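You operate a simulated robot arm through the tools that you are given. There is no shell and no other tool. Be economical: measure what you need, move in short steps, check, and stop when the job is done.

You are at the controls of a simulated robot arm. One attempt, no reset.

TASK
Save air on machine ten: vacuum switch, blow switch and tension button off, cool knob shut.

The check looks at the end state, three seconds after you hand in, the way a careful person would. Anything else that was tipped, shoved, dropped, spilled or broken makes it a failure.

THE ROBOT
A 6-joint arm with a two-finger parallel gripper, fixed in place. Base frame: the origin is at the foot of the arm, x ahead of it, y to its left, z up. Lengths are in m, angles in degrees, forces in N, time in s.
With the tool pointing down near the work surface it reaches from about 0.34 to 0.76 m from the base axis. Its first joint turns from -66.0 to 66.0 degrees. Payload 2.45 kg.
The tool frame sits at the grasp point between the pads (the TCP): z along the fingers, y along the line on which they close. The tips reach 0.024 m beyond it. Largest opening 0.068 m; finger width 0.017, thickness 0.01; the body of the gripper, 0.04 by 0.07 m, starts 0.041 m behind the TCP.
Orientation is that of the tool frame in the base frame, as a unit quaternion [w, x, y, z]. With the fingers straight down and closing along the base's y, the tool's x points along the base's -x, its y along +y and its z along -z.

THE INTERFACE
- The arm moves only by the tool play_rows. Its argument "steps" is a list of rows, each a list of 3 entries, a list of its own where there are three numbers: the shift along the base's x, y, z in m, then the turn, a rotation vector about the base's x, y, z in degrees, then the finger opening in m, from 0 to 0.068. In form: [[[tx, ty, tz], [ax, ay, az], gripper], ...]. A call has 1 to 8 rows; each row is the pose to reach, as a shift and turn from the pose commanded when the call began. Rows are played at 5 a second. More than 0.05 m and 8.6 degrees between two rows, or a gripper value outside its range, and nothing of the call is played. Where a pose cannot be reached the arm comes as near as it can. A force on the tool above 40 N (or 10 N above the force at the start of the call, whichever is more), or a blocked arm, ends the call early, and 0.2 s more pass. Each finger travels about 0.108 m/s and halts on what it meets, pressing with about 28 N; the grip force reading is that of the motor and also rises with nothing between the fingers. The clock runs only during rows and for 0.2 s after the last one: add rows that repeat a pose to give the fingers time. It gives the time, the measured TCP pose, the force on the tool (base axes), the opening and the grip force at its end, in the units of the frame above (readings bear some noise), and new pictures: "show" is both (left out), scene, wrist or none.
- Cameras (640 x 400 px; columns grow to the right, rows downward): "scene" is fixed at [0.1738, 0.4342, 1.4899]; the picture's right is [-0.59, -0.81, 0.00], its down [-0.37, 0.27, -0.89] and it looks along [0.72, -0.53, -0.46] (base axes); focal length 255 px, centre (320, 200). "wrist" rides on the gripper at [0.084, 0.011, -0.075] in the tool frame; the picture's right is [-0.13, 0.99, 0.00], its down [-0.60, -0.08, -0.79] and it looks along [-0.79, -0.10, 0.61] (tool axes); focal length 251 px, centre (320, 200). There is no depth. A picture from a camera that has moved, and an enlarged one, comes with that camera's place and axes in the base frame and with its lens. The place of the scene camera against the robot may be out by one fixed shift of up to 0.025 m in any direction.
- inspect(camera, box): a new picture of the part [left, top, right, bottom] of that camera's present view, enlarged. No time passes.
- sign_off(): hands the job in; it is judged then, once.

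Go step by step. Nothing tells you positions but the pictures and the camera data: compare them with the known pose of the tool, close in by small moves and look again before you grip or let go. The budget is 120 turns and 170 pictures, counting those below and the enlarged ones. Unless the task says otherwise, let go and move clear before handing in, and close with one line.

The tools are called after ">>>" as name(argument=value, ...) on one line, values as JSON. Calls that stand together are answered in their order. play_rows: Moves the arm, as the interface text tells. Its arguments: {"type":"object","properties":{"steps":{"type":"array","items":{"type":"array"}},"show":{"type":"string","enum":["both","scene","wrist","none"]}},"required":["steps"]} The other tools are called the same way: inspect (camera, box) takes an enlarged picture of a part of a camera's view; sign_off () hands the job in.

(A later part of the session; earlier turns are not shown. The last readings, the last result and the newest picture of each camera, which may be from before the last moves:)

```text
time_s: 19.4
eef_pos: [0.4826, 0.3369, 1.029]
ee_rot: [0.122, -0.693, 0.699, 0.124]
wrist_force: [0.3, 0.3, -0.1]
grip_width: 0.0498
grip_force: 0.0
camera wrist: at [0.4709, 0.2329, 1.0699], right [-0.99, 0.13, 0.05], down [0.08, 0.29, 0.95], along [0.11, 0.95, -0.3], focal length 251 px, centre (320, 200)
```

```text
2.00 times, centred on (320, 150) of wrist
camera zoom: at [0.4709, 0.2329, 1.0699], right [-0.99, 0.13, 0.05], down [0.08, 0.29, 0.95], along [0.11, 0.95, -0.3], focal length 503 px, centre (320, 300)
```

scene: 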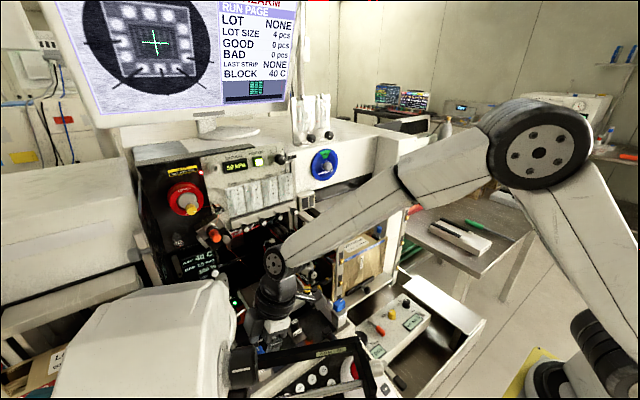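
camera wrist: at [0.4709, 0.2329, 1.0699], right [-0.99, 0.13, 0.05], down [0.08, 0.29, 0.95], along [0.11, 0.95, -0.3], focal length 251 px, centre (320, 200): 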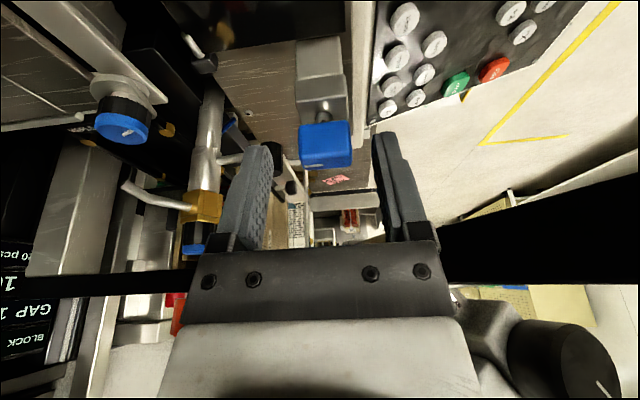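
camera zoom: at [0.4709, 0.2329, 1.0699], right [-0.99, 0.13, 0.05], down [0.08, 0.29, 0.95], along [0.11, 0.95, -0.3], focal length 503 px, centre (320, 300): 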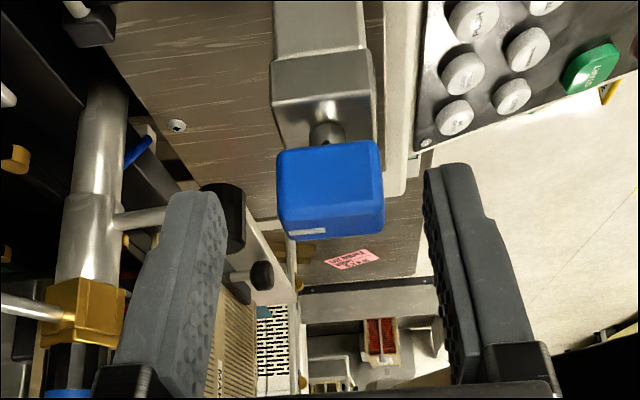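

>>> play_rows(steps=[[[-0.001, 0.001, 0], [0, 0, 0], 0.037], [[-0.001, 0.002, -0.007], [0, 0, 0], 0.037], [[-0.001, 0.003, -0.013], [0, 0, 0], 0.037], [[-0.001, 0.003, -0.013], [0, 0, 0], 0.015], [[-0.001, 0.003, -0.013], [0, 0, 0], 0.015]], show="wrist")

>>> inspect(camera="wrist", box=[220, 50, 420, 250])

```text
time_s: 20.6
eef_pos: [0.4798, 0.3386, 1.0155]
ee_rot: [0.121, -0.694, 0.698, 0.124]
wrist_force: [-8.9, -3.4, 3.2]
grip_width: 0.0258
grip_force: 41.1
camera wrist: at [0.4683, 0.2343, 1.0555], right [-0.99, 0.13, 0.05], down [0.09, 0.3, 0.95], along [0.11, 0.95, -0.3], focal length 251 px, centre (320, 200)
```

wrist: 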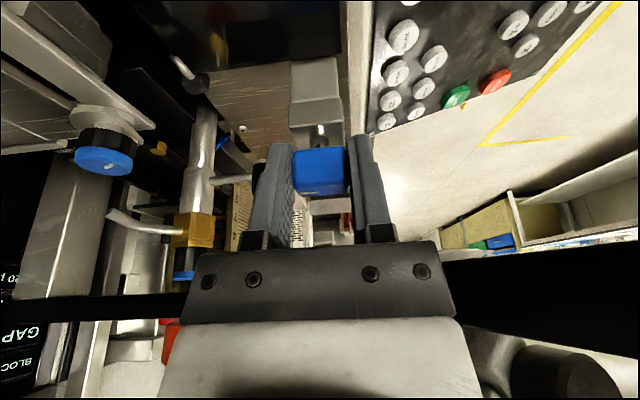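

```text
2.00 times, centred on (320, 150) of wrist
camera zoom: at [0.4683, 0.2343, 1.0555], right [-0.99, 0.13, 0.05], down [0.09, 0.3, 0.95], along [0.11, 0.95, -0.3], focal length 503 px, centre (320, 300)
```

zoom: 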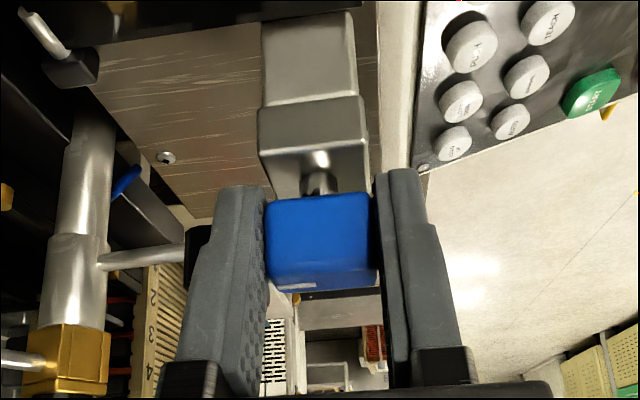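

The vacuum paddle is held by its ends. The ARM 200 bar limits how far the camera may swing, so I will turn only about 24° clockwise here and check.

>>> play_rows(steps=[[[-0.001, 0, 0], [0, 0, -6], 0.015], [[-0.0015, 0, 0], [0, 0, -12], 0.015], [[-0.002, 0, 0], [0, 0, -18], 0.015], [[-0.0025, 0.0005, 0], [0, 0, -24], 0.015]], show="both")

>>> inspect(camera="scene", box=[220, 260, 360, 400])

>>> inspect(camera="wrist", box=[220, 50, 420, 250])

```text
time_s: 21.6
eef_pos: [0.4769, 0.3386, 1.0154]
ee_rot: [0.144, -0.533, 0.829, 0.096]
wrist_force: [-13.9, 4.5, -5.4]
grip_width: 0.0261
grip_force: 41.2
camera wrist: at [0.4239, 0.2488, 1.0556], right [-0.85, 0.52, 0.05], down [0.2, 0.24, 0.95], along [0.49, 0.82, -0.3], focal length 251 px, centre (320, 200)
```

scene: 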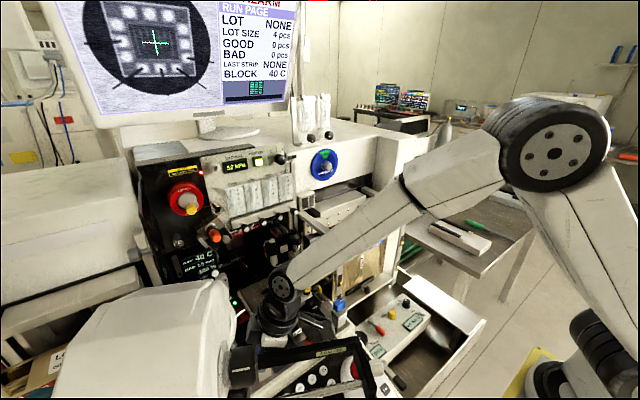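
wrist: 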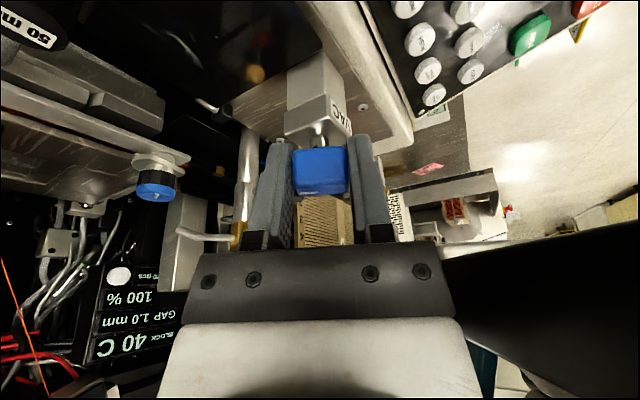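

```text
2.86 times, centred on (290, 330) of scene
camera zoom: at [0.1734, 0.4344, 1.4899], right [-0.59, -0.81, 0.0], down [-0.37, 0.27, -0.89], along [0.72, -0.53, -0.46], focal length 729 px, centre (406, -171)
```

zoom: 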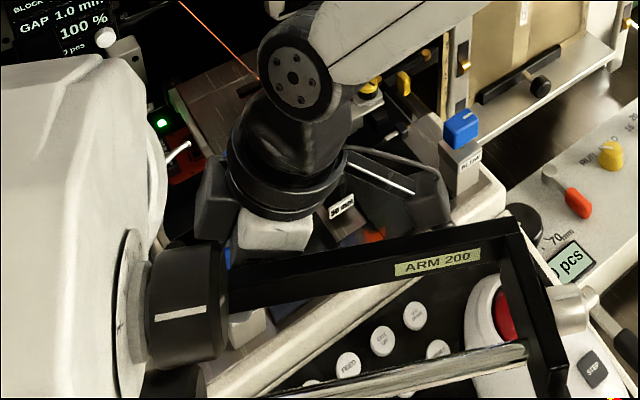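

```text
2.00 times, centred on (320, 150) of wrist
camera zoom: at [0.4239, 0.2488, 1.0556], right [-0.85, 0.52, 0.05], down [0.2, 0.24, 0.95], along [0.49, 0.82, -0.3], focal length 503 px, centre (320, 300)
```

zoom: 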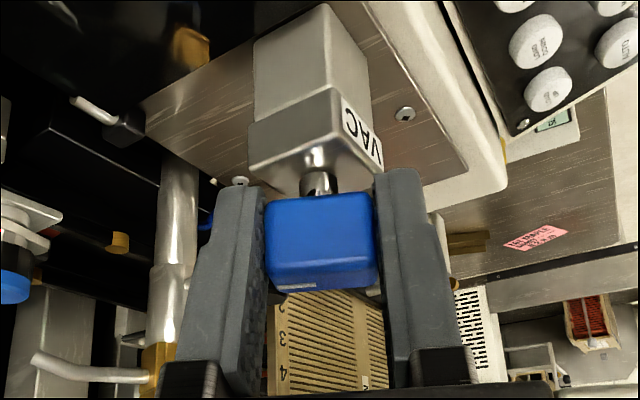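

The paddle has turned about 26° and follows. I will release, back out, and push the rest of the way with closed fingertips so the gripper stays clear of the bar and microscope.

>>> play_rows(steps=[[[0, 0, 0], [0, 0, 0], 0.035], [[0, 0, 0], [0, 0, 0], 0.05], [[-0.004, -0.009, 0.02], [0, 0, 0], 0.05], [[-0.004, -0.018, 0.045], [0, 0, 8], 0.05], [[0.0, -0.025, 0.065], [0, 0, 16], 0.03], [[0.005, -0.025, 0.065], [0, 0, 24], 0.0], [[0.01, -0.02, 0.065], [0, 0, 24], 0.0]], show="wrist")

>>> inspect(camera="wrist", box=[220, 50, 420, 250])

```text
time_s: 23.2
eef_pos: [0.4877, 0.3185, 1.0822]
ee_rot: [0.123, -0.693, 0.699, 0.124]
wrist_force: [0.1, 0.7, 0.1]
grip_width: 0.0
grip_force: 23.6
camera wrist: at [0.476, 0.2141, 1.1208], right [-0.99, 0.13, 0.05], down [0.08, 0.29, 0.95], along [0.11, 0.95, -0.3], focal length 251 px, centre (320, 200)
```

wrist: 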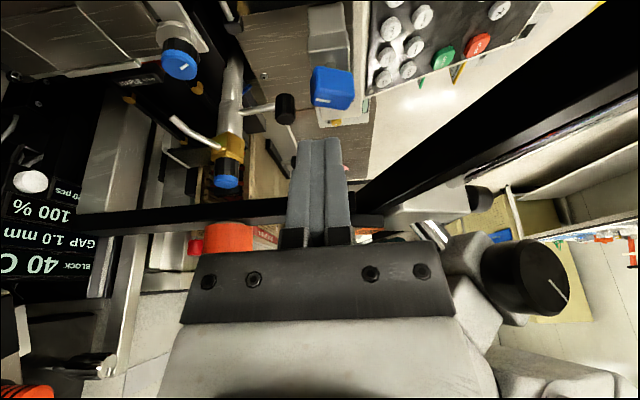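

```text
2.00 times, centred on (320, 150) of wrist
camera zoom: at [0.476, 0.2141, 1.1208], right [-0.99, 0.13, 0.05], down [0.08, 0.29, 0.95], along [0.11, 0.95, -0.3], focal length 503 px, centre (320, 300)
```

zoom: 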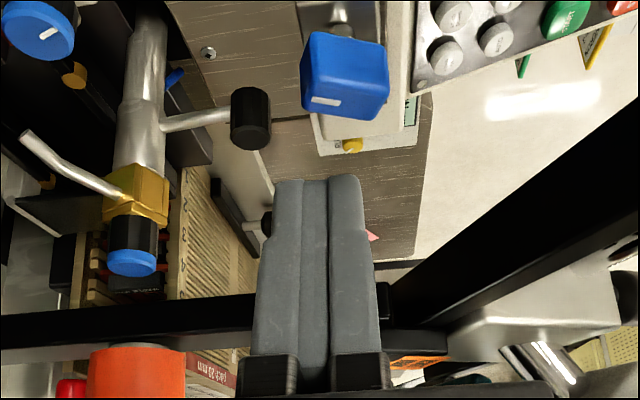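

A black lever knob stands at about (0.518, 0.374, 0.99), too near for pushing. Instead I will regrip across the paddle's width with the tool turned so the camera is on the +x side, and then finish the turn with the camera swinging to -y.

>>> play_rows(steps=[[[0, -0.02, 0.04], [0, 0, 8], 0.0], [[0, -0.02, 0.06], [0, 0, 16], 0.0], [[0, -0.01, 0.06], [0, 0, 24], 0.03], [[0, 0.0, 0.06], [0, 0, 32], 0.034], [[0, 0.005, 0.06], [0, 0, 40], 0.034], [[0, 0.01, 0.06], [0, 0, 48], 0.034], [[0, 0.015, 0.06], [0, 0, 56], 0.034], [[0, 0.015, 0.06], [0, 0, 64], 0.034]], show="both")

>>> inspect(camera="wrist", box=[220, 0, 440, 200])

```text
time_s: 25.0
eef_pos: [0.4892, 0.3327, 1.1417]
ee_rot: [-0.038, 0.959, -0.224, -0.169]
wrist_force: [-0.4, 0.1, 1.0]
grip_width: 0.0341
grip_force: 0.2
camera wrist: at [0.5768, 0.2774, 1.1811], right [-0.55, -0.83, 0.05], down [-0.23, 0.2, 0.95], along [-0.8, 0.51, -0.3], focal length 251 px, centre (320, 200)
```

scene: 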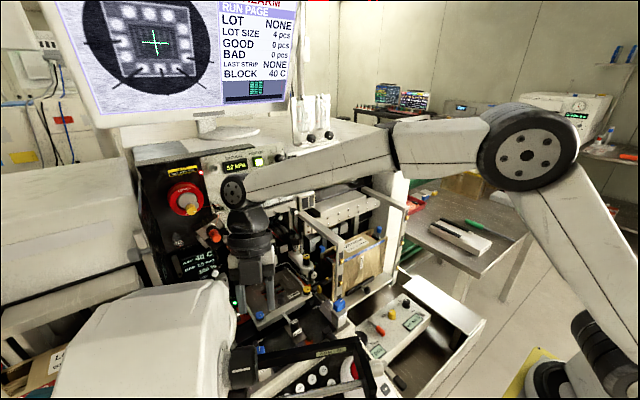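
wrist: 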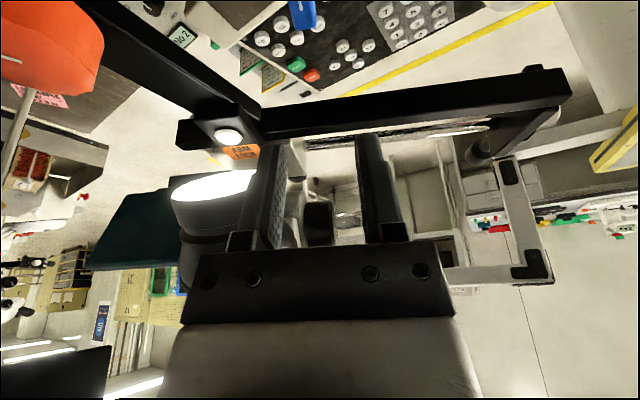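

```text
2.00 times, centred on (330, 100) of wrist
camera zoom: at [0.5768, 0.2774, 1.1811], right [-0.55, -0.83, 0.05], down [-0.23, 0.2, 0.95], along [-0.8, 0.51, -0.3], focal length 503 px, centre (300, 400)
```

zoom: 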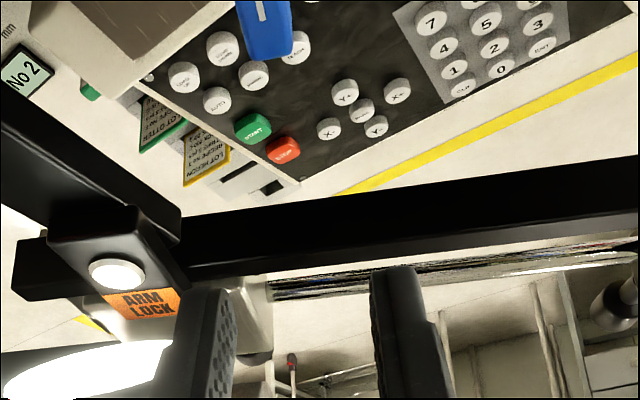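

>>> play_rows(steps=[[[0.02, -0.006, -0.02], [0, 0, 0], 0.034], [[0.0175, 0.0003, -0.056], [0, 0, 0], 0.034], [[0.0055, 0.006, -0.092], [0, 0, 0], 0.034], [[0.0055, 0.006, -0.092], [0, 0, 0], 0.034]], show="both")

>>> inspect(camera="wrist", box=[220, 40, 440, 240])

>>> inspect(camera="scene", box=[220, 240, 360, 380])

```text
time_s: 26.0
eef_pos: [0.4938, 0.3391, 1.045]
ee_rot: [-0.039, 0.958, -0.226, -0.171]
wrist_force: [0.1, -0.8, -0.4]
grip_width: 0.0341
grip_force: 0.0
camera wrist: at [0.5815, 0.2831, 1.0857], right [-0.55, -0.83, 0.05], down [-0.23, 0.2, 0.95], along [-0.8, 0.51, -0.3], focal length 251 px, centre (320, 200)
```

scene: 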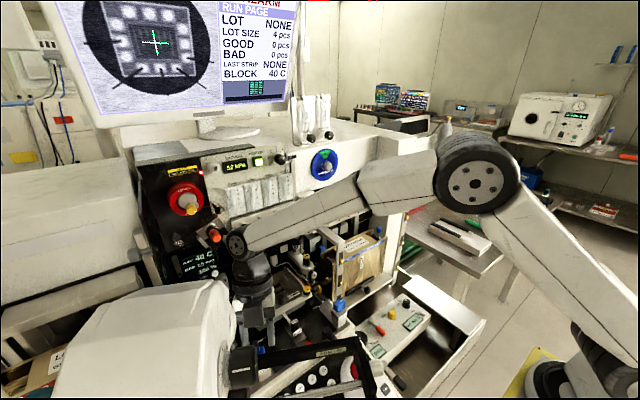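
wrist: 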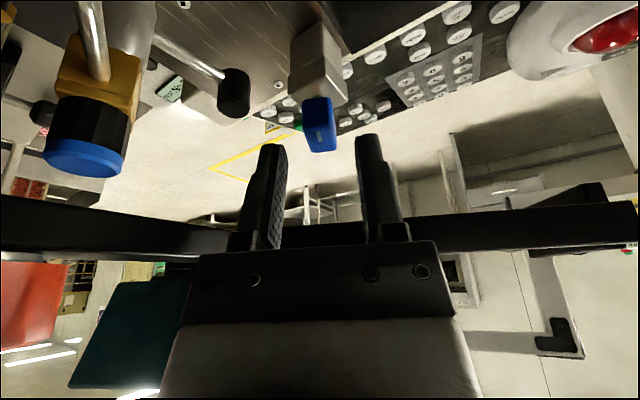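

```text
2.00 times, centred on (330, 140) of wrist
camera zoom: at [0.5815, 0.2831, 1.0857], right [-0.55, -0.83, 0.05], down [-0.23, 0.2, 0.95], along [-0.8, 0.51, -0.3], focal length 503 px, centre (300, 320)
```

zoom: 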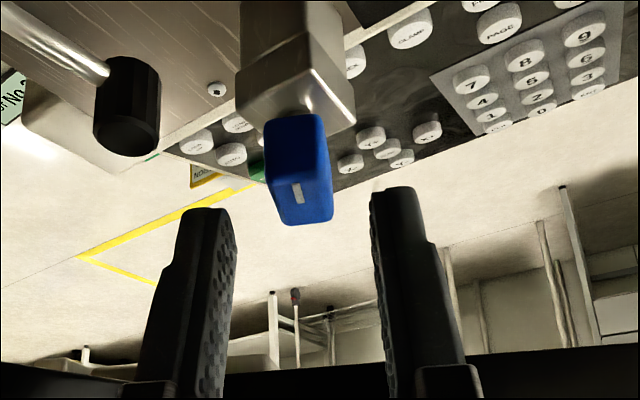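

```text
2.86 times, centred on (290, 310) of scene
camera zoom: at [0.1738, 0.4343, 1.4899], right [-0.59, -0.81, 0.0], down [-0.37, 0.27, -0.89], along [0.72, -0.53, -0.46], focal length 729 px, centre (406, -114)
```

zoom: 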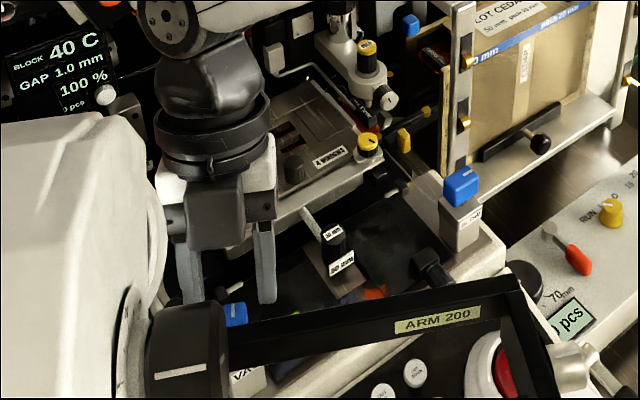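

>>> play_rows(steps=[[[-0.003, 0.0015, -0.01], [0, 0, 0], 0.034], [[-0.006, 0.003, -0.019], [0, 0, 0], 0.034], [[-0.009, 0.0045, -0.028], [0, 0, 0], 0.034], [[-0.009, 0.0045, -0.028], [0, 0, 0], 0.022], [[-0.009, 0.0045, -0.028], [0, 0, 0], 0.01], [[-0.009, 0.0045, -0.028], [0, 0, 0], 0.01]], show="wrist")

>>> inspect(camera="wrist", box=[220, 40, 440, 240])

```text
time_s: 27.4
eef_pos: [0.4837, 0.3441, 1.0187]
ee_rot: [-0.037, 0.959, -0.225, -0.17]
wrist_force: [-6.7, -6.6, 1.3]
grip_width: 0.0162
grip_force: 35.3
camera wrist: at [0.5718, 0.2879, 1.0593], right [-0.55, -0.83, 0.05], down [-0.23, 0.21, 0.95], along [-0.8, 0.51, -0.3], focal length 251 px, centre (320, 200)
```

wrist: 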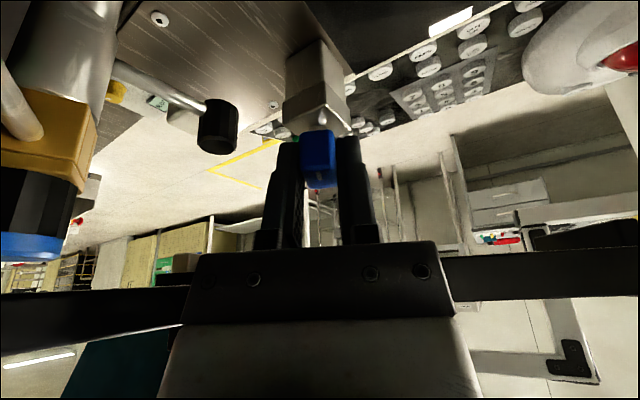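

```text
2.00 times, centred on (330, 140) of wrist
camera zoom: at [0.5718, 0.2879, 1.0593], right [-0.55, -0.83, 0.05], down [-0.23, 0.21, 0.95], along [-0.8, 0.51, -0.3], focal length 503 px, centre (300, 320)
```

zoom: 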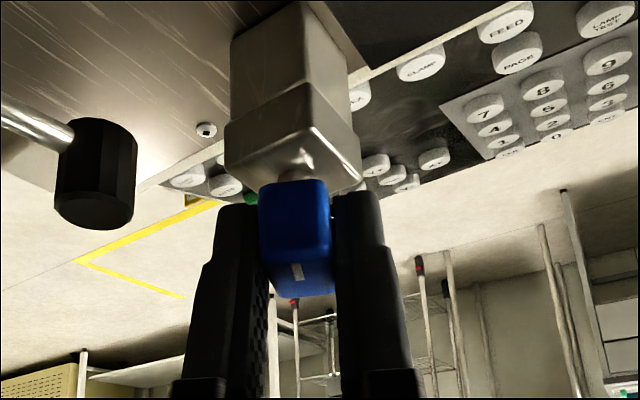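

>>> play_rows(steps=[[[-0.0005, -0.0005, 0], [0, 0, -8], 0.01], [[-0.001, -0.001, 0], [0, 0, -16], 0.01], [[-0.0015, -0.0015, 0], [0, 0, -24], 0.01], [[-0.002, -0.002, 0], [0, 0, -32], 0.01], [[-0.0025, -0.0025, 0], [0, 0, -40], 0.01], [[-0.003, -0.0025, 0], [0, 0, -48], 0.01]], show="wrist")

>>> inspect(camera="wrist", box=[220, 40, 440, 240])

```text
time_s: 28.8
eef_pos: [0.4805, 0.3414, 1.0188]
ee_rot: [-0.104, 0.783, -0.597, -0.14]
wrist_force: [-15.5, 7.5, -7.4]
grip_width: 0.0161
grip_force: 35.3
camera wrist: at [0.4983, 0.2386, 1.0595], right [-0.99, -0.15, 0.05], down [0.0, 0.31, 0.95], along [-0.16, 0.94, -0.3], focal length 251 px, centre (320, 200)
```

wrist: 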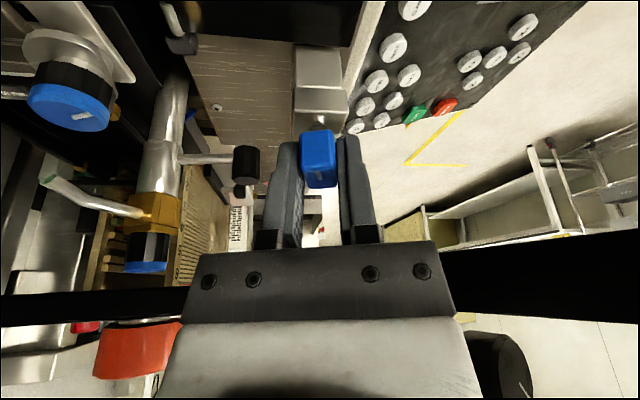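

```text
2.00 times, centred on (330, 140) of wrist
camera zoom: at [0.4983, 0.2386, 1.0595], right [-0.99, -0.15, 0.05], down [0.0, 0.31, 0.95], along [-0.16, 0.94, -0.3], focal length 503 px, centre (300, 320)
```

zoom: 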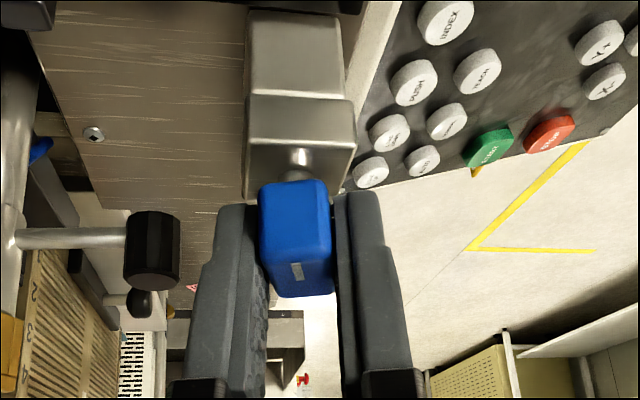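

>>> play_rows(steps=[[[-0.001, 0, 0], [0, 0, -8], 0.01], [[-0.0015, 0, 0], [0, 0, -16], 0.01], [[-0.002, 0, 0], [0, 0, -20], 0.01], [[-0.002, 0, 0], [0, 0, -23], 0.01]], show="wrist")

>>> inspect(camera="scene", box=[210, 140, 310, 240])

>>> inspect(camera="wrist", box=[220, 40, 440, 240])

```text
time_s: 29.8
eef_pos: [0.4805, 0.3398, 1.0189]
ee_rot: [0.13, -0.65, 0.74, 0.116]
wrist_force: [-4.7, 16.9, -15.6]
grip_width: 0.0186
grip_force: 36.4
camera wrist: at [0.455, 0.2387, 1.0597], right [-0.97, 0.25, 0.05], down [0.12, 0.28, 0.95], along [0.22, 0.93, -0.3], focal length 251 px, centre (320, 200)
```

wrist: 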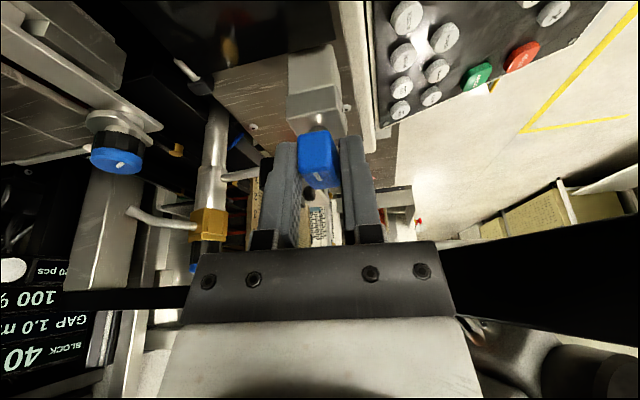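

```text
4.00 times, centred on (260, 190) of scene
camera zoom: at [0.174, 0.4349, 1.4896], right [-0.59, -0.81, 0.0], down [-0.37, 0.27, -0.89], along [0.72, -0.53, -0.46], focal length 1021 px, centre (560, 240)
```

zoom: 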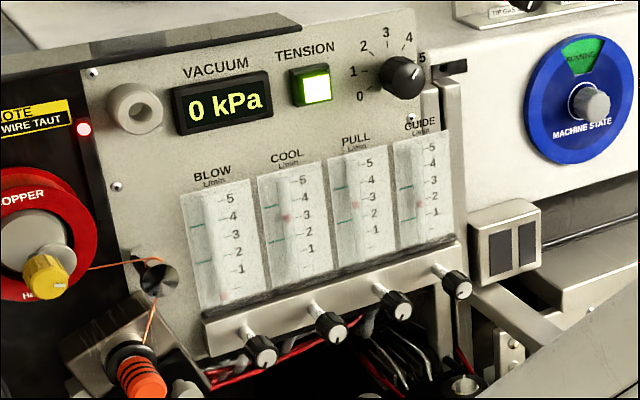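

```text
2.00 times, centred on (330, 140) of wrist
camera zoom: at [0.455, 0.2387, 1.0597], right [-0.97, 0.25, 0.05], down [0.12, 0.28, 0.95], along [0.22, 0.93, -0.3], focal length 503 px, centre (300, 320)
```

zoom: 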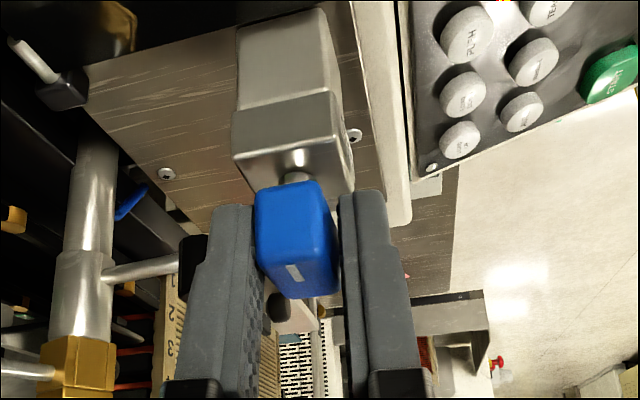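

Vacuum reads 0 kPa. I release and back out along the leaning axis, then rise.

>>> play_rows(steps=[[[0, 0, 0], [0, 0, 4], 0.03], [[0, 0, 0], [0, 0, 7], 0.034], [[0, -0.012, 0.03], [0, 0, 7], 0.034], [[0, -0.027, 0.07], [0, 0, 7], 0.034], [[-0.01, -0.045, 0.11], [0, 0, 7], 0.034], [[-0.02, -0.065, 0.15], [0, 0, 7], 0.03], [[-0.03, -0.085, 0.19], [0, 0, 7], 0.02]], show="both")

```text
time_s: 31.4
eef_pos: [0.4531, 0.2563, 1.2095]
ee_rot: [0.122, -0.693, 0.699, 0.124]
wrist_force: [-0.3, -0.2, -0.5]
grip_width: 0.0203
grip_force: 0.1
camera wrist: at [0.4401, 0.1532, 1.2502], right [-0.99, 0.13, 0.05], down [0.08, 0.3, 0.95], along [0.11, 0.95, -0.3], focal length 251 px, centre (320, 200)
```

scene: 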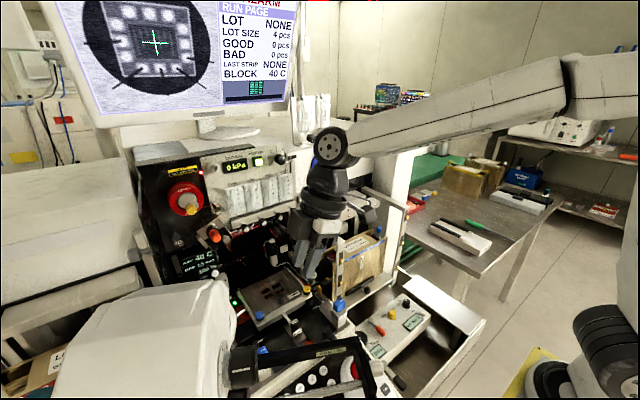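
wrist: 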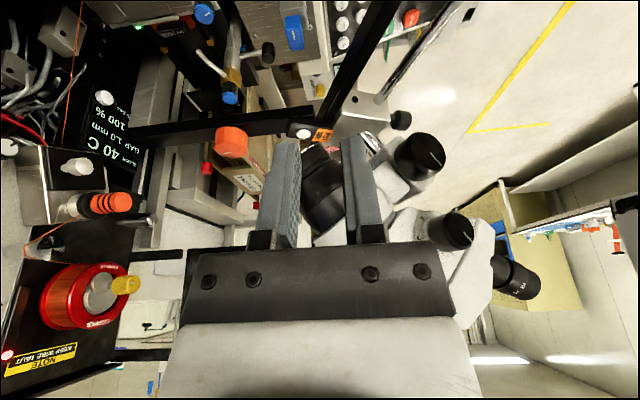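

Next is the front panel (about x = 0.714, facing -x): tension button near (0.705, 0.218, 1.30), cool valve near (0.68, 0.233, 1.16). I will reorient the tool to point along +x with the camera above, in stages.

>>> play_rows(steps=[[[-0.01, -0.02, 0.02], [-7, 0, 0], 0.0], [[-0.02, -0.04, 0.04], [-14, 0, 0], 0.0], [[-0.03, -0.06, 0.06], [-20, 0, 0], 0.0]], show="none")

>>> play_rows(steps=[[[0, 0, 0], [0, 0, 8.5], 0.0], [[0, 0, 0], [0, 0, 17], 0.0], [[0, 0, 0], [0, 0, 25.5], 0.0], [[0, 0, 0], [0, 0, 34], 0.0], [[0, 0, 0], [0, 0, 42.5], 0.0], [[0, 0, 0], [0, 0, 51], 0.0], [[0, 0, 0], [0, 0, 59.5], 0.0], [[0, 0, 0], [0, 0, 68], 0.0]], show="none")

>>> play_rows(steps=[[[0, 0, 0], [0, 0, 8.5], 0.0], [[0, 0, 0], [0, 0, 17], 0.0], [[0, 0, 0], [0, 0, 22], 0.0]], show="both")

```text
time_s: 32.2
eef_pos: [0.4235, 0.1953, 1.2694]
ee_rot: [0.0, -0.703, 0.711, 0.0]
wrist_force: [0.4, -0.2, -0.4]
grip_width: 0.0001
grip_force: 23.4
```

```text
time_s: 34.0
eef_pos: [0.4202, 0.1943, 1.2696]
ee_rot: [-0.001, 0.981, -0.194, -0.001]
wrist_force: [0.4, -0.6, -0.2]
grip_width: 0.0
grip_force: 23.5
```

```text
time_s: 34.8
eef_pos: [0.4199, 0.1956, 1.2694]
ee_rot: [0.0, 1.0, -0.004, -0.001]
wrist_force: [0.3, 0.3, -0.1]
grip_width: 0.0
grip_force: 23.4
camera wrist: at [0.5037, 0.1852, 1.3432], right [-0.14, -0.99, 0.0], down [-0.6, 0.08, 0.79], along [-0.79, 0.11, -0.61], focal length 251 px, centre (320, 200)
```

scene: 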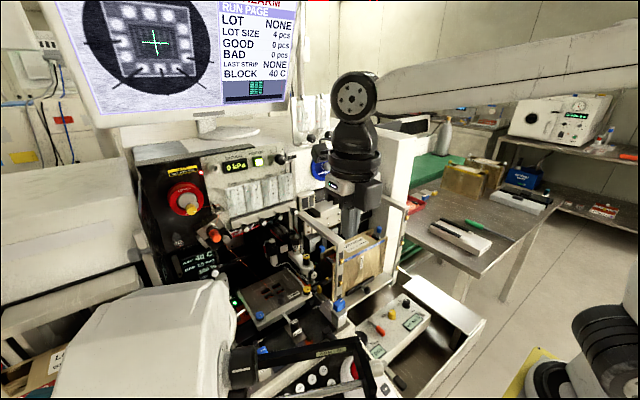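
wrist: 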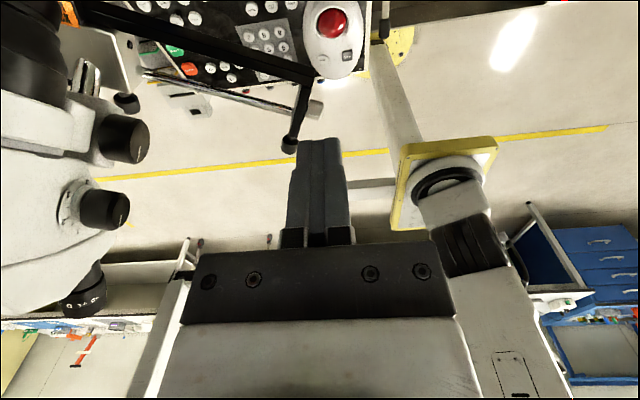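

>>> play_rows(steps=[[[0.01, 0, 0], [0, -8.5, 0], 0.0], [[0.025, 0, 0], [0, -17, 0], 0.0], [[0.04, 0, 0.0], [0, -25.5, 0], 0.0], [[0.055, 0, 0.005], [0, -34, 0], 0.0], [[0.07, 0.0, 0.01], [0, -42.5, 0], 0.0], [[0.085, 0.0, 0.02], [0, -51, 0], 0.0], [[0.1, 0.0, 0.025], [0, -59.5, 0], 0.0], [[0.11, 0.0, 0.03], [0, -68, 0], 0.0]], show="both")

```text
time_s: 36.6
eef_pos: [0.5287, 0.198, 1.2992]
ee_rot: [-0.003, 0.829, -0.004, 0.559]
wrist_force: [-0.2, -0.1, -0.5]
grip_width: 0.0
grip_force: 23.8
camera wrist: at [0.4913, 0.1868, 1.4033], right [-0.05, -0.99, -0.13], down [-0.96, 0.08, -0.26], along [0.27, 0.11, -0.96], focal length 251 px, centre (320, 200)
```

scene: 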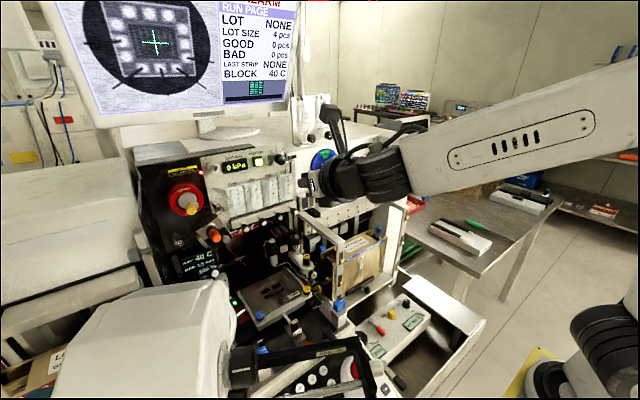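
wrist: 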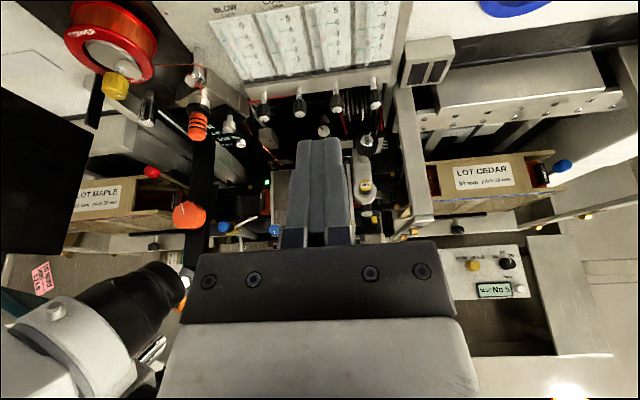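

>>> play_rows(steps=[[[0.01, 0.005, 0], [0, -8, 0], 0.0], [[0.025, 0.01, 0], [0, -16, 0], 0.0], [[0.04, 0.018, 0.0], [0, -22, 0], 0.0], [[0.06, 0.018, 0.0], [0, -22, 0], 0.0], [[0.06, 0.018, 0.0], [0, -22, 0], 0.0]], show="both")

>>> inspect(camera="wrist", box=[200, 0, 440, 180])

>>> inspect(camera="scene", box=[210, 120, 330, 240])

```text
time_s: 37.8
eef_pos: [0.5898, 0.2147, 1.2997]
ee_rot: [-0.003, 0.707, -0.004, 0.707]
wrist_force: [-0.2, -0.6, 0.3]
grip_width: 0.0002
grip_force: 23.4
camera wrist: at [0.5146, 0.2041, 1.3824], right [0.0, -0.99, -0.14], down [-0.79, 0.08, -0.6], along [0.61, 0.11, -0.79], focal length 251 px, centre (320, 200)
```

scene: 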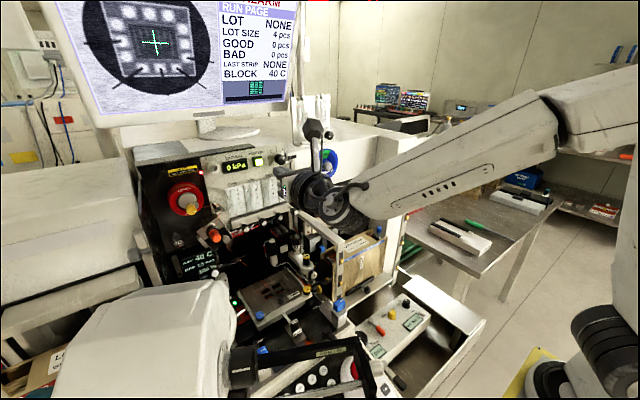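
wrist: 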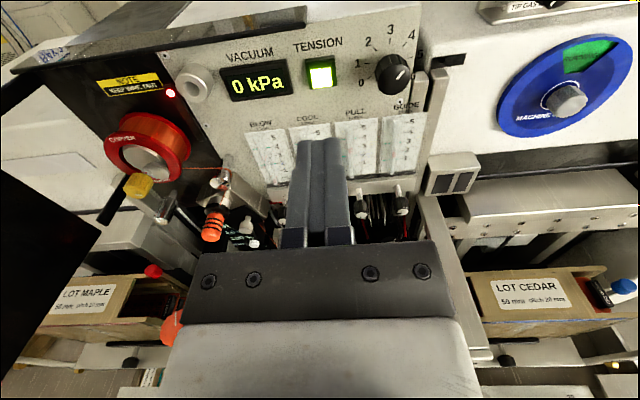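

```text
2.22 times, centred on (320, 90) of wrist
camera zoom: at [0.5146, 0.2041, 1.3824], right [0.0, -0.99, -0.14], down [-0.79, 0.08, -0.6], along [0.61, 0.11, -0.79], focal length 559 px, centre (320, 444)
```

zoom: 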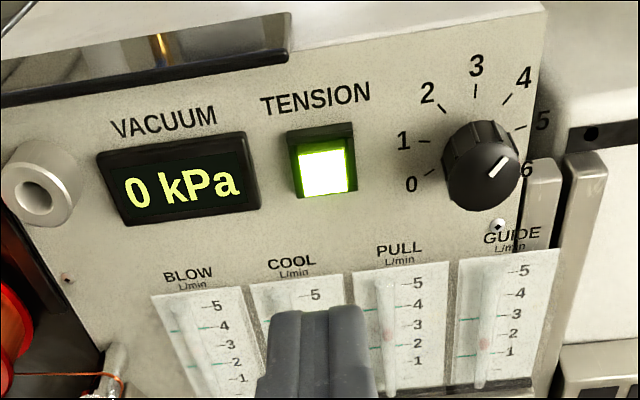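

```text
3.33 times, centred on (270, 180) of scene
camera zoom: at [0.1738, 0.4343, 1.4899], right [-0.59, -0.81, 0.0], down [-0.37, 0.27, -0.89], along [0.72, -0.53, -0.46], focal length 851 px, centre (487, 267)
```

zoom: 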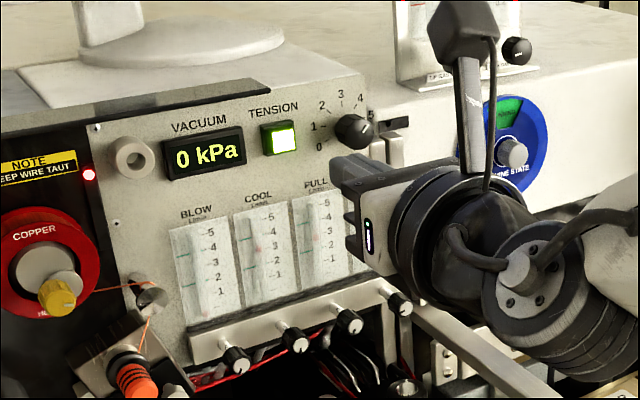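

>>> inspect(camera="wrist", box=[300, 45, 345, 100])

>>> inspect(camera="scene", box=[245, 145, 270, 170])

```text
7.27 times, centred on (322, 72) of wrist
camera zoom: at [0.5146, 0.2041, 1.3824], right [0.0, -0.99, -0.14], down [-0.79, 0.08, -0.6], along [0.61, 0.11, -0.79], focal length 1829 px, centre (302, 1127)
```

zoom: 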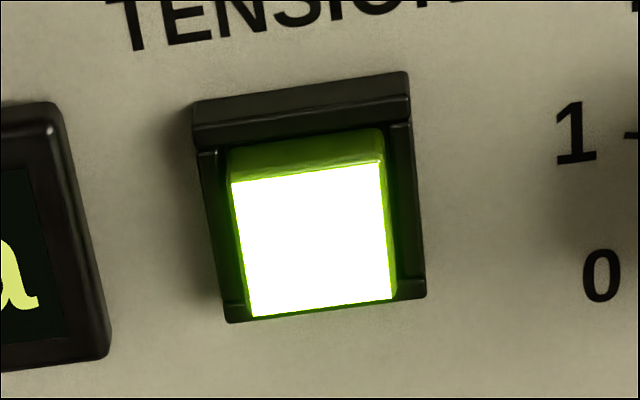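

```text
16.00 times, centred on (258, 158) of scene
camera zoom: at [0.1738, 0.4343, 1.4899], right [-0.59, -0.81, 0.0], down [-0.37, 0.27, -0.89], along [0.72, -0.53, -0.46], focal length 4084 px, centre (1320, 880)
```

zoom: 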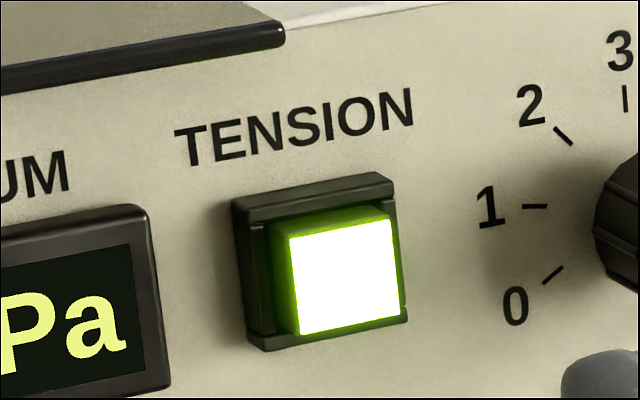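

The tension button face protrudes from its bezel at about (0.705, 0.216, 1.287). I will line up and approach to about 2 cm from it with closed fingertips.

>>> play_rows(steps=[[[0.02, 0.001, -0.012], [0, 0, 0], 0.0], [[0.05, 0.001, -0.012], [0, 0, 0], 0.0], [[0.066, 0.001, -0.012], [0, 0, 0], 0.0], [[0.066, 0.001, -0.012], [0, 0, 0], 0.0]], show="both")

>>> inspect(camera="wrist", box=[260, 50, 380, 200])

>>> inspect(camera="scene", box=[225, 130, 305, 190])

```text
time_s: 38.8
eef_pos: [0.6555, 0.2152, 1.2883]
ee_rot: [-0.003, 0.708, -0.003, 0.707]
wrist_force: [0.1, 0.0, 0.7]
grip_width: 0.0
grip_force: 23.8
camera wrist: at [0.5797, 0.2049, 1.3711], right [0.0, -0.99, -0.14], down [-0.79, 0.08, -0.6], along [0.61, 0.11, -0.79], focal length 251 px, centre (320, 200)
```

scene: 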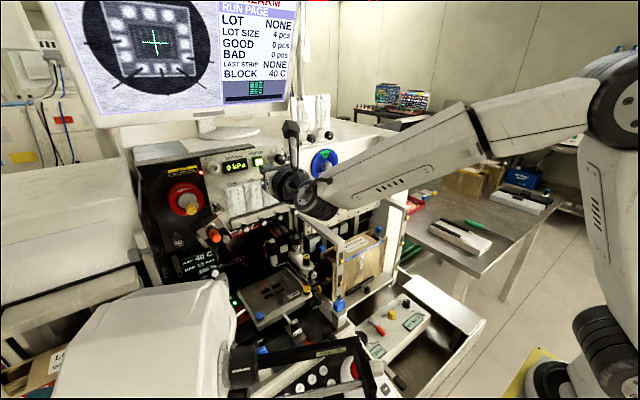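
wrist: 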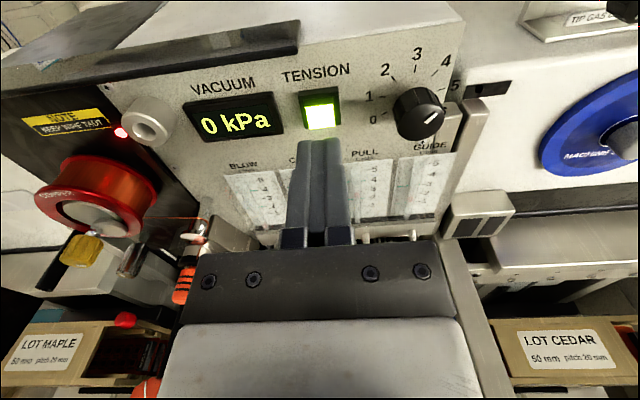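

```text
2.67 times, centred on (320, 125) of wrist
camera zoom: at [0.5797, 0.2049, 1.3711], right [0.0, -0.99, -0.14], down [-0.79, 0.08, -0.6], along [0.61, 0.11, -0.79], focal length 670 px, centre (320, 400)
```

zoom: 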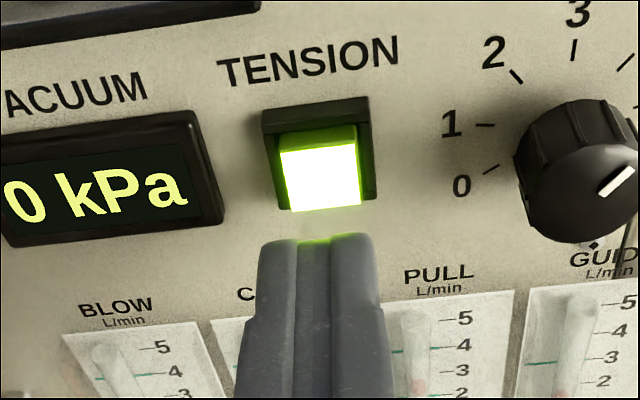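

```text
6.67 times, centred on (265, 160) of scene
camera zoom: at [0.1738, 0.4342, 1.4899], right [-0.59, -0.81, 0.0], down [-0.37, 0.27, -0.89], along [0.72, -0.53, -0.46], focal length 1702 px, centre (687, 467)
```

zoom: 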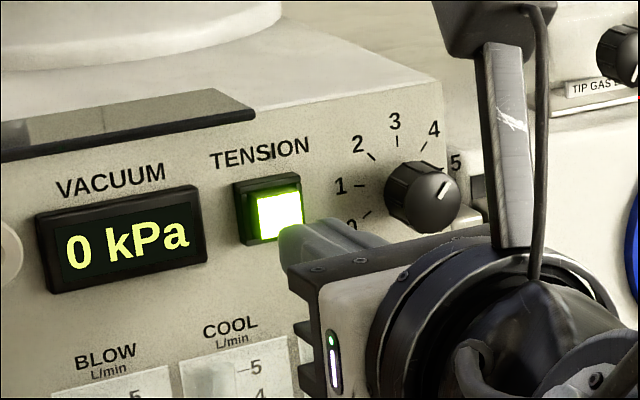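

>>> play_rows(steps=[[[0.012, 0.001, 0], [0, 0, 0], 0.0], [[0.02, 0.001, 0], [0, 0, 0], 0.0], [[0.024, 0.001, 0], [0, 0, 0], 0.0], [[0.026, 0.001, 0], [0, 0, 0], 0.0]], show="wrist")

>>> inspect(camera="scene", box=[225, 130, 305, 190])

```text
time_s: 39.8
eef_pos: [0.6789, 0.2161, 1.2886]
ee_rot: [-0.004, 0.707, -0.002, 0.707]
wrist_force: [-23.5, -1.4, 2.4]
grip_width: 0.0003
grip_force: 23.4
camera wrist: at [0.6044, 0.2049, 1.3708], right [0.0, -0.99, -0.14], down [-0.79, 0.08, -0.6], along [0.61, 0.11, -0.79], focal length 251 px, centre (320, 200)
```

wrist: 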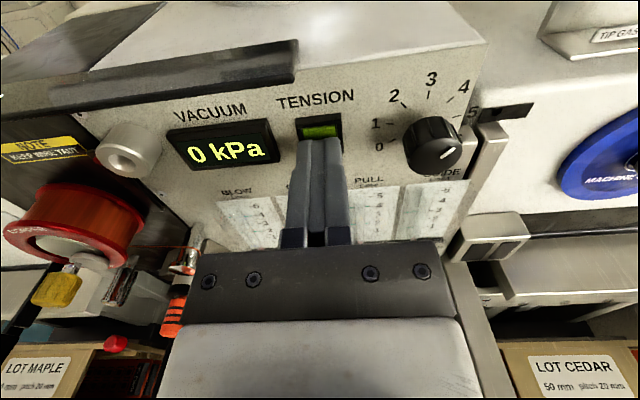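

```text
6.67 times, centred on (265, 160) of scene
camera zoom: at [0.1728, 0.4342, 1.49], right [-0.59, -0.81, 0.0], down [-0.37, 0.27, -0.89], along [0.72, -0.53, -0.46], focal length 1702 px, centre (687, 467)
```

zoom: 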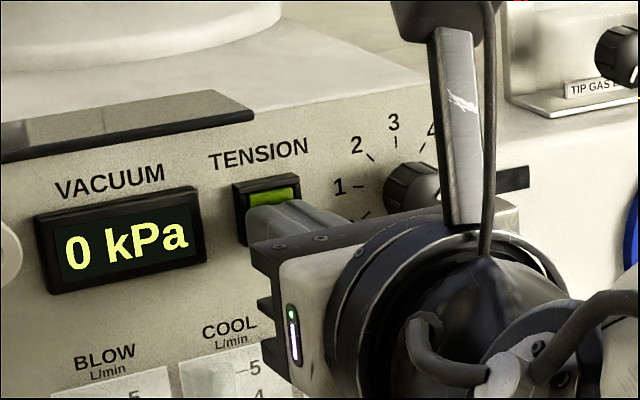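

The button's light appears to be off (dull green) under a 23 N push. I back off straight and check that it stays off.

>>> play_rows(steps=[[[-0.015, 0, 0], [0, 0, 0], 0.0], [[-0.045, 0, 0], [0, 0, 0], 0.0], [[-0.075, 0, 0], [0, 0, 0], 0.0], [[-0.1, 0, 0], [0, 0, 0], 0.0]], show="wrist")

>>> inspect(camera="wrist", box=[220, 10, 420, 240])

>>> inspect(camera="scene", box=[205, 130, 305, 240])

```text
time_s: 40.8
eef_pos: [0.5798, 0.2132, 1.2884]
ee_rot: [-0.003, 0.707, -0.003, 0.707]
wrist_force: [0.1, 1.1, 0.3]
grip_width: 0.0001
grip_force: 23.2
camera wrist: at [0.5055, 0.2039, 1.3707], right [0.0, -0.99, -0.14], down [-0.79, 0.08, -0.6], along [0.61, 0.11, -0.79], focal length 251 px, centre (320, 200)
```

wrist: 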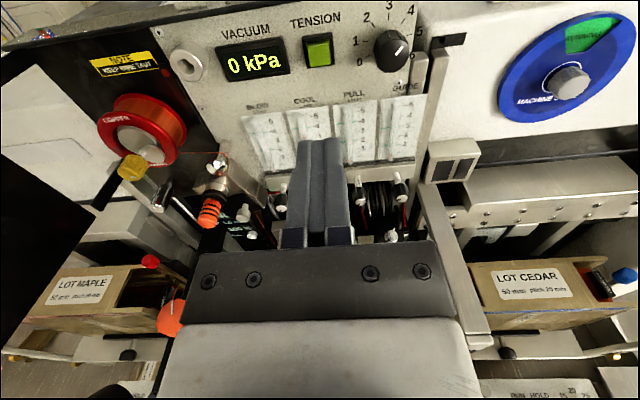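

```text
1.74 times, centred on (320, 125) of wrist
camera zoom: at [0.5055, 0.2039, 1.3707], right [0.0, -0.99, -0.14], down [-0.79, 0.08, -0.6], along [0.61, 0.11, -0.79], focal length 437 px, centre (320, 330)
```

zoom: 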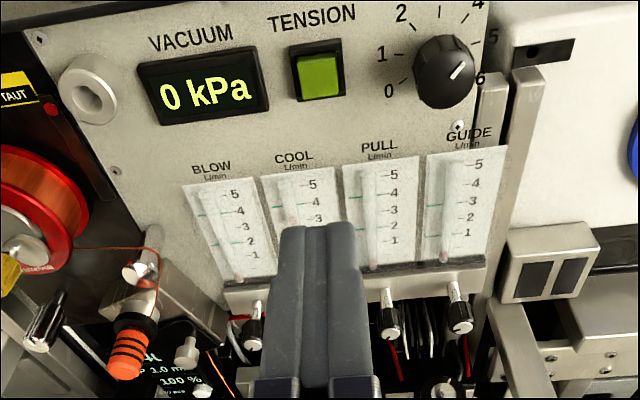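

```text
3.64 times, centred on (255, 185) of scene
camera zoom: at [0.1738, 0.4342, 1.4899], right [-0.59, -0.81, 0.0], down [-0.37, 0.27, -0.89], along [0.72, -0.53, -0.46], focal length 928 px, centre (556, 254)
```

zoom: 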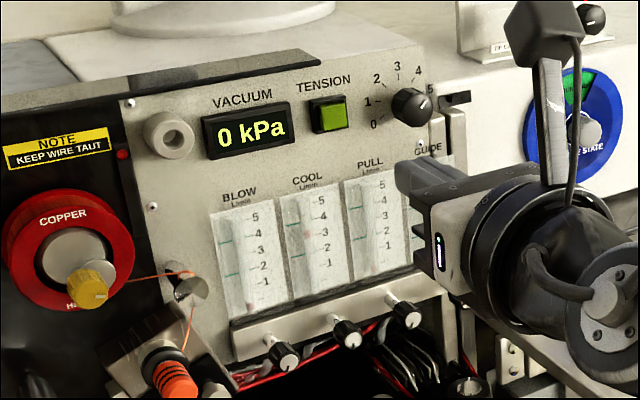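

Tension is off (light out, pull and guide floats at zero). Now I move in front of the cool valve and look closely.

>>> play_rows(steps=[[[0.0, 0.01, -0.04], [0, 0, 0], 0.02], [[0.0, 0.019, -0.08], [0, 0, 0], 0.034], [[0.0, 0.019, -0.115], [0, 0, 0], 0.034], [[0.02, 0.019, -0.13], [0, 0, 0], 0.034], [[0.02, 0.019, -0.13], [0, 0, 0], 0.034]], show="both")

>>> inspect(camera="wrist", box=[240, 40, 400, 200])

>>> inspect(camera="scene", box=[225, 180, 305, 260])

```text
time_s: 42.0
eef_pos: [0.6016, 0.2341, 1.1546]
ee_rot: [-0.003, 0.707, -0.003, 0.707]
wrist_force: [-0.2, 0.9, 0.8]
grip_width: 0.0339
grip_force: 0.1
camera wrist: at [0.5269, 0.2235, 1.2374], right [0.0, -0.99, -0.14], down [-0.79, 0.08, -0.6], along [0.61, 0.11, -0.79], focal length 251 px, centre (320, 200)
```

scene: 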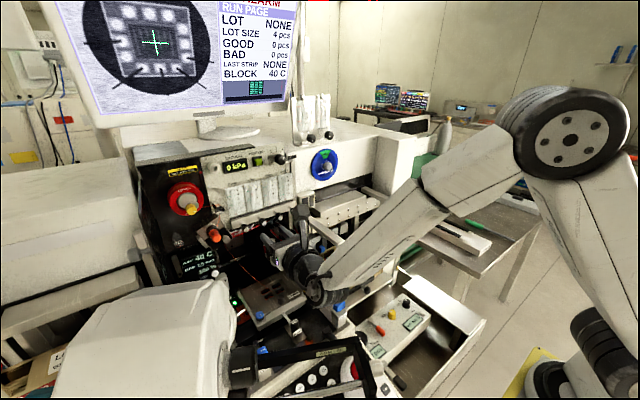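
wrist: 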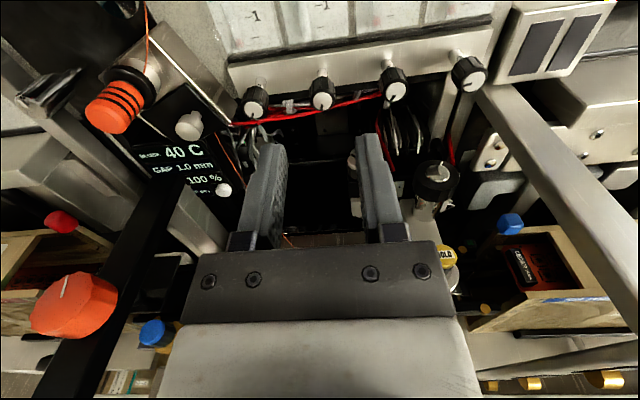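

```text
2.50 times, centred on (320, 120) of wrist
camera zoom: at [0.5269, 0.2235, 1.2374], right [0.0, -0.99, -0.14], down [-0.79, 0.08, -0.6], along [0.61, 0.11, -0.79], focal length 629 px, centre (320, 400)
```

zoom: 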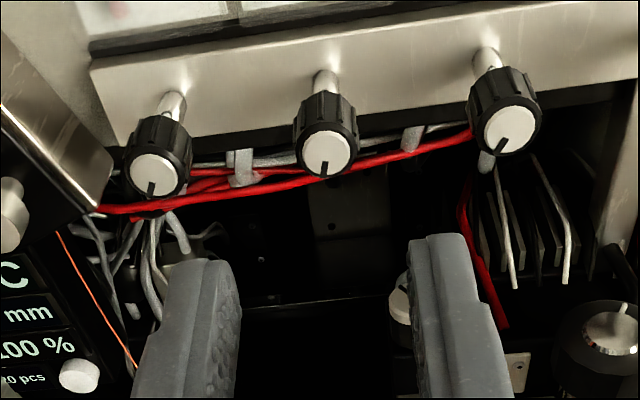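

```text
5.00 times, centred on (265, 220) of scene
camera zoom: at [0.1738, 0.4342, 1.4899], right [-0.59, -0.81, 0.0], down [-0.37, 0.27, -0.89], along [0.72, -0.53, -0.46], focal length 1276 px, centre (595, 100)
```

zoom: 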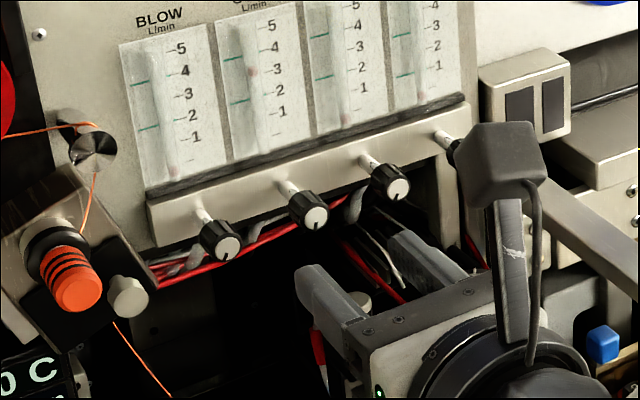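

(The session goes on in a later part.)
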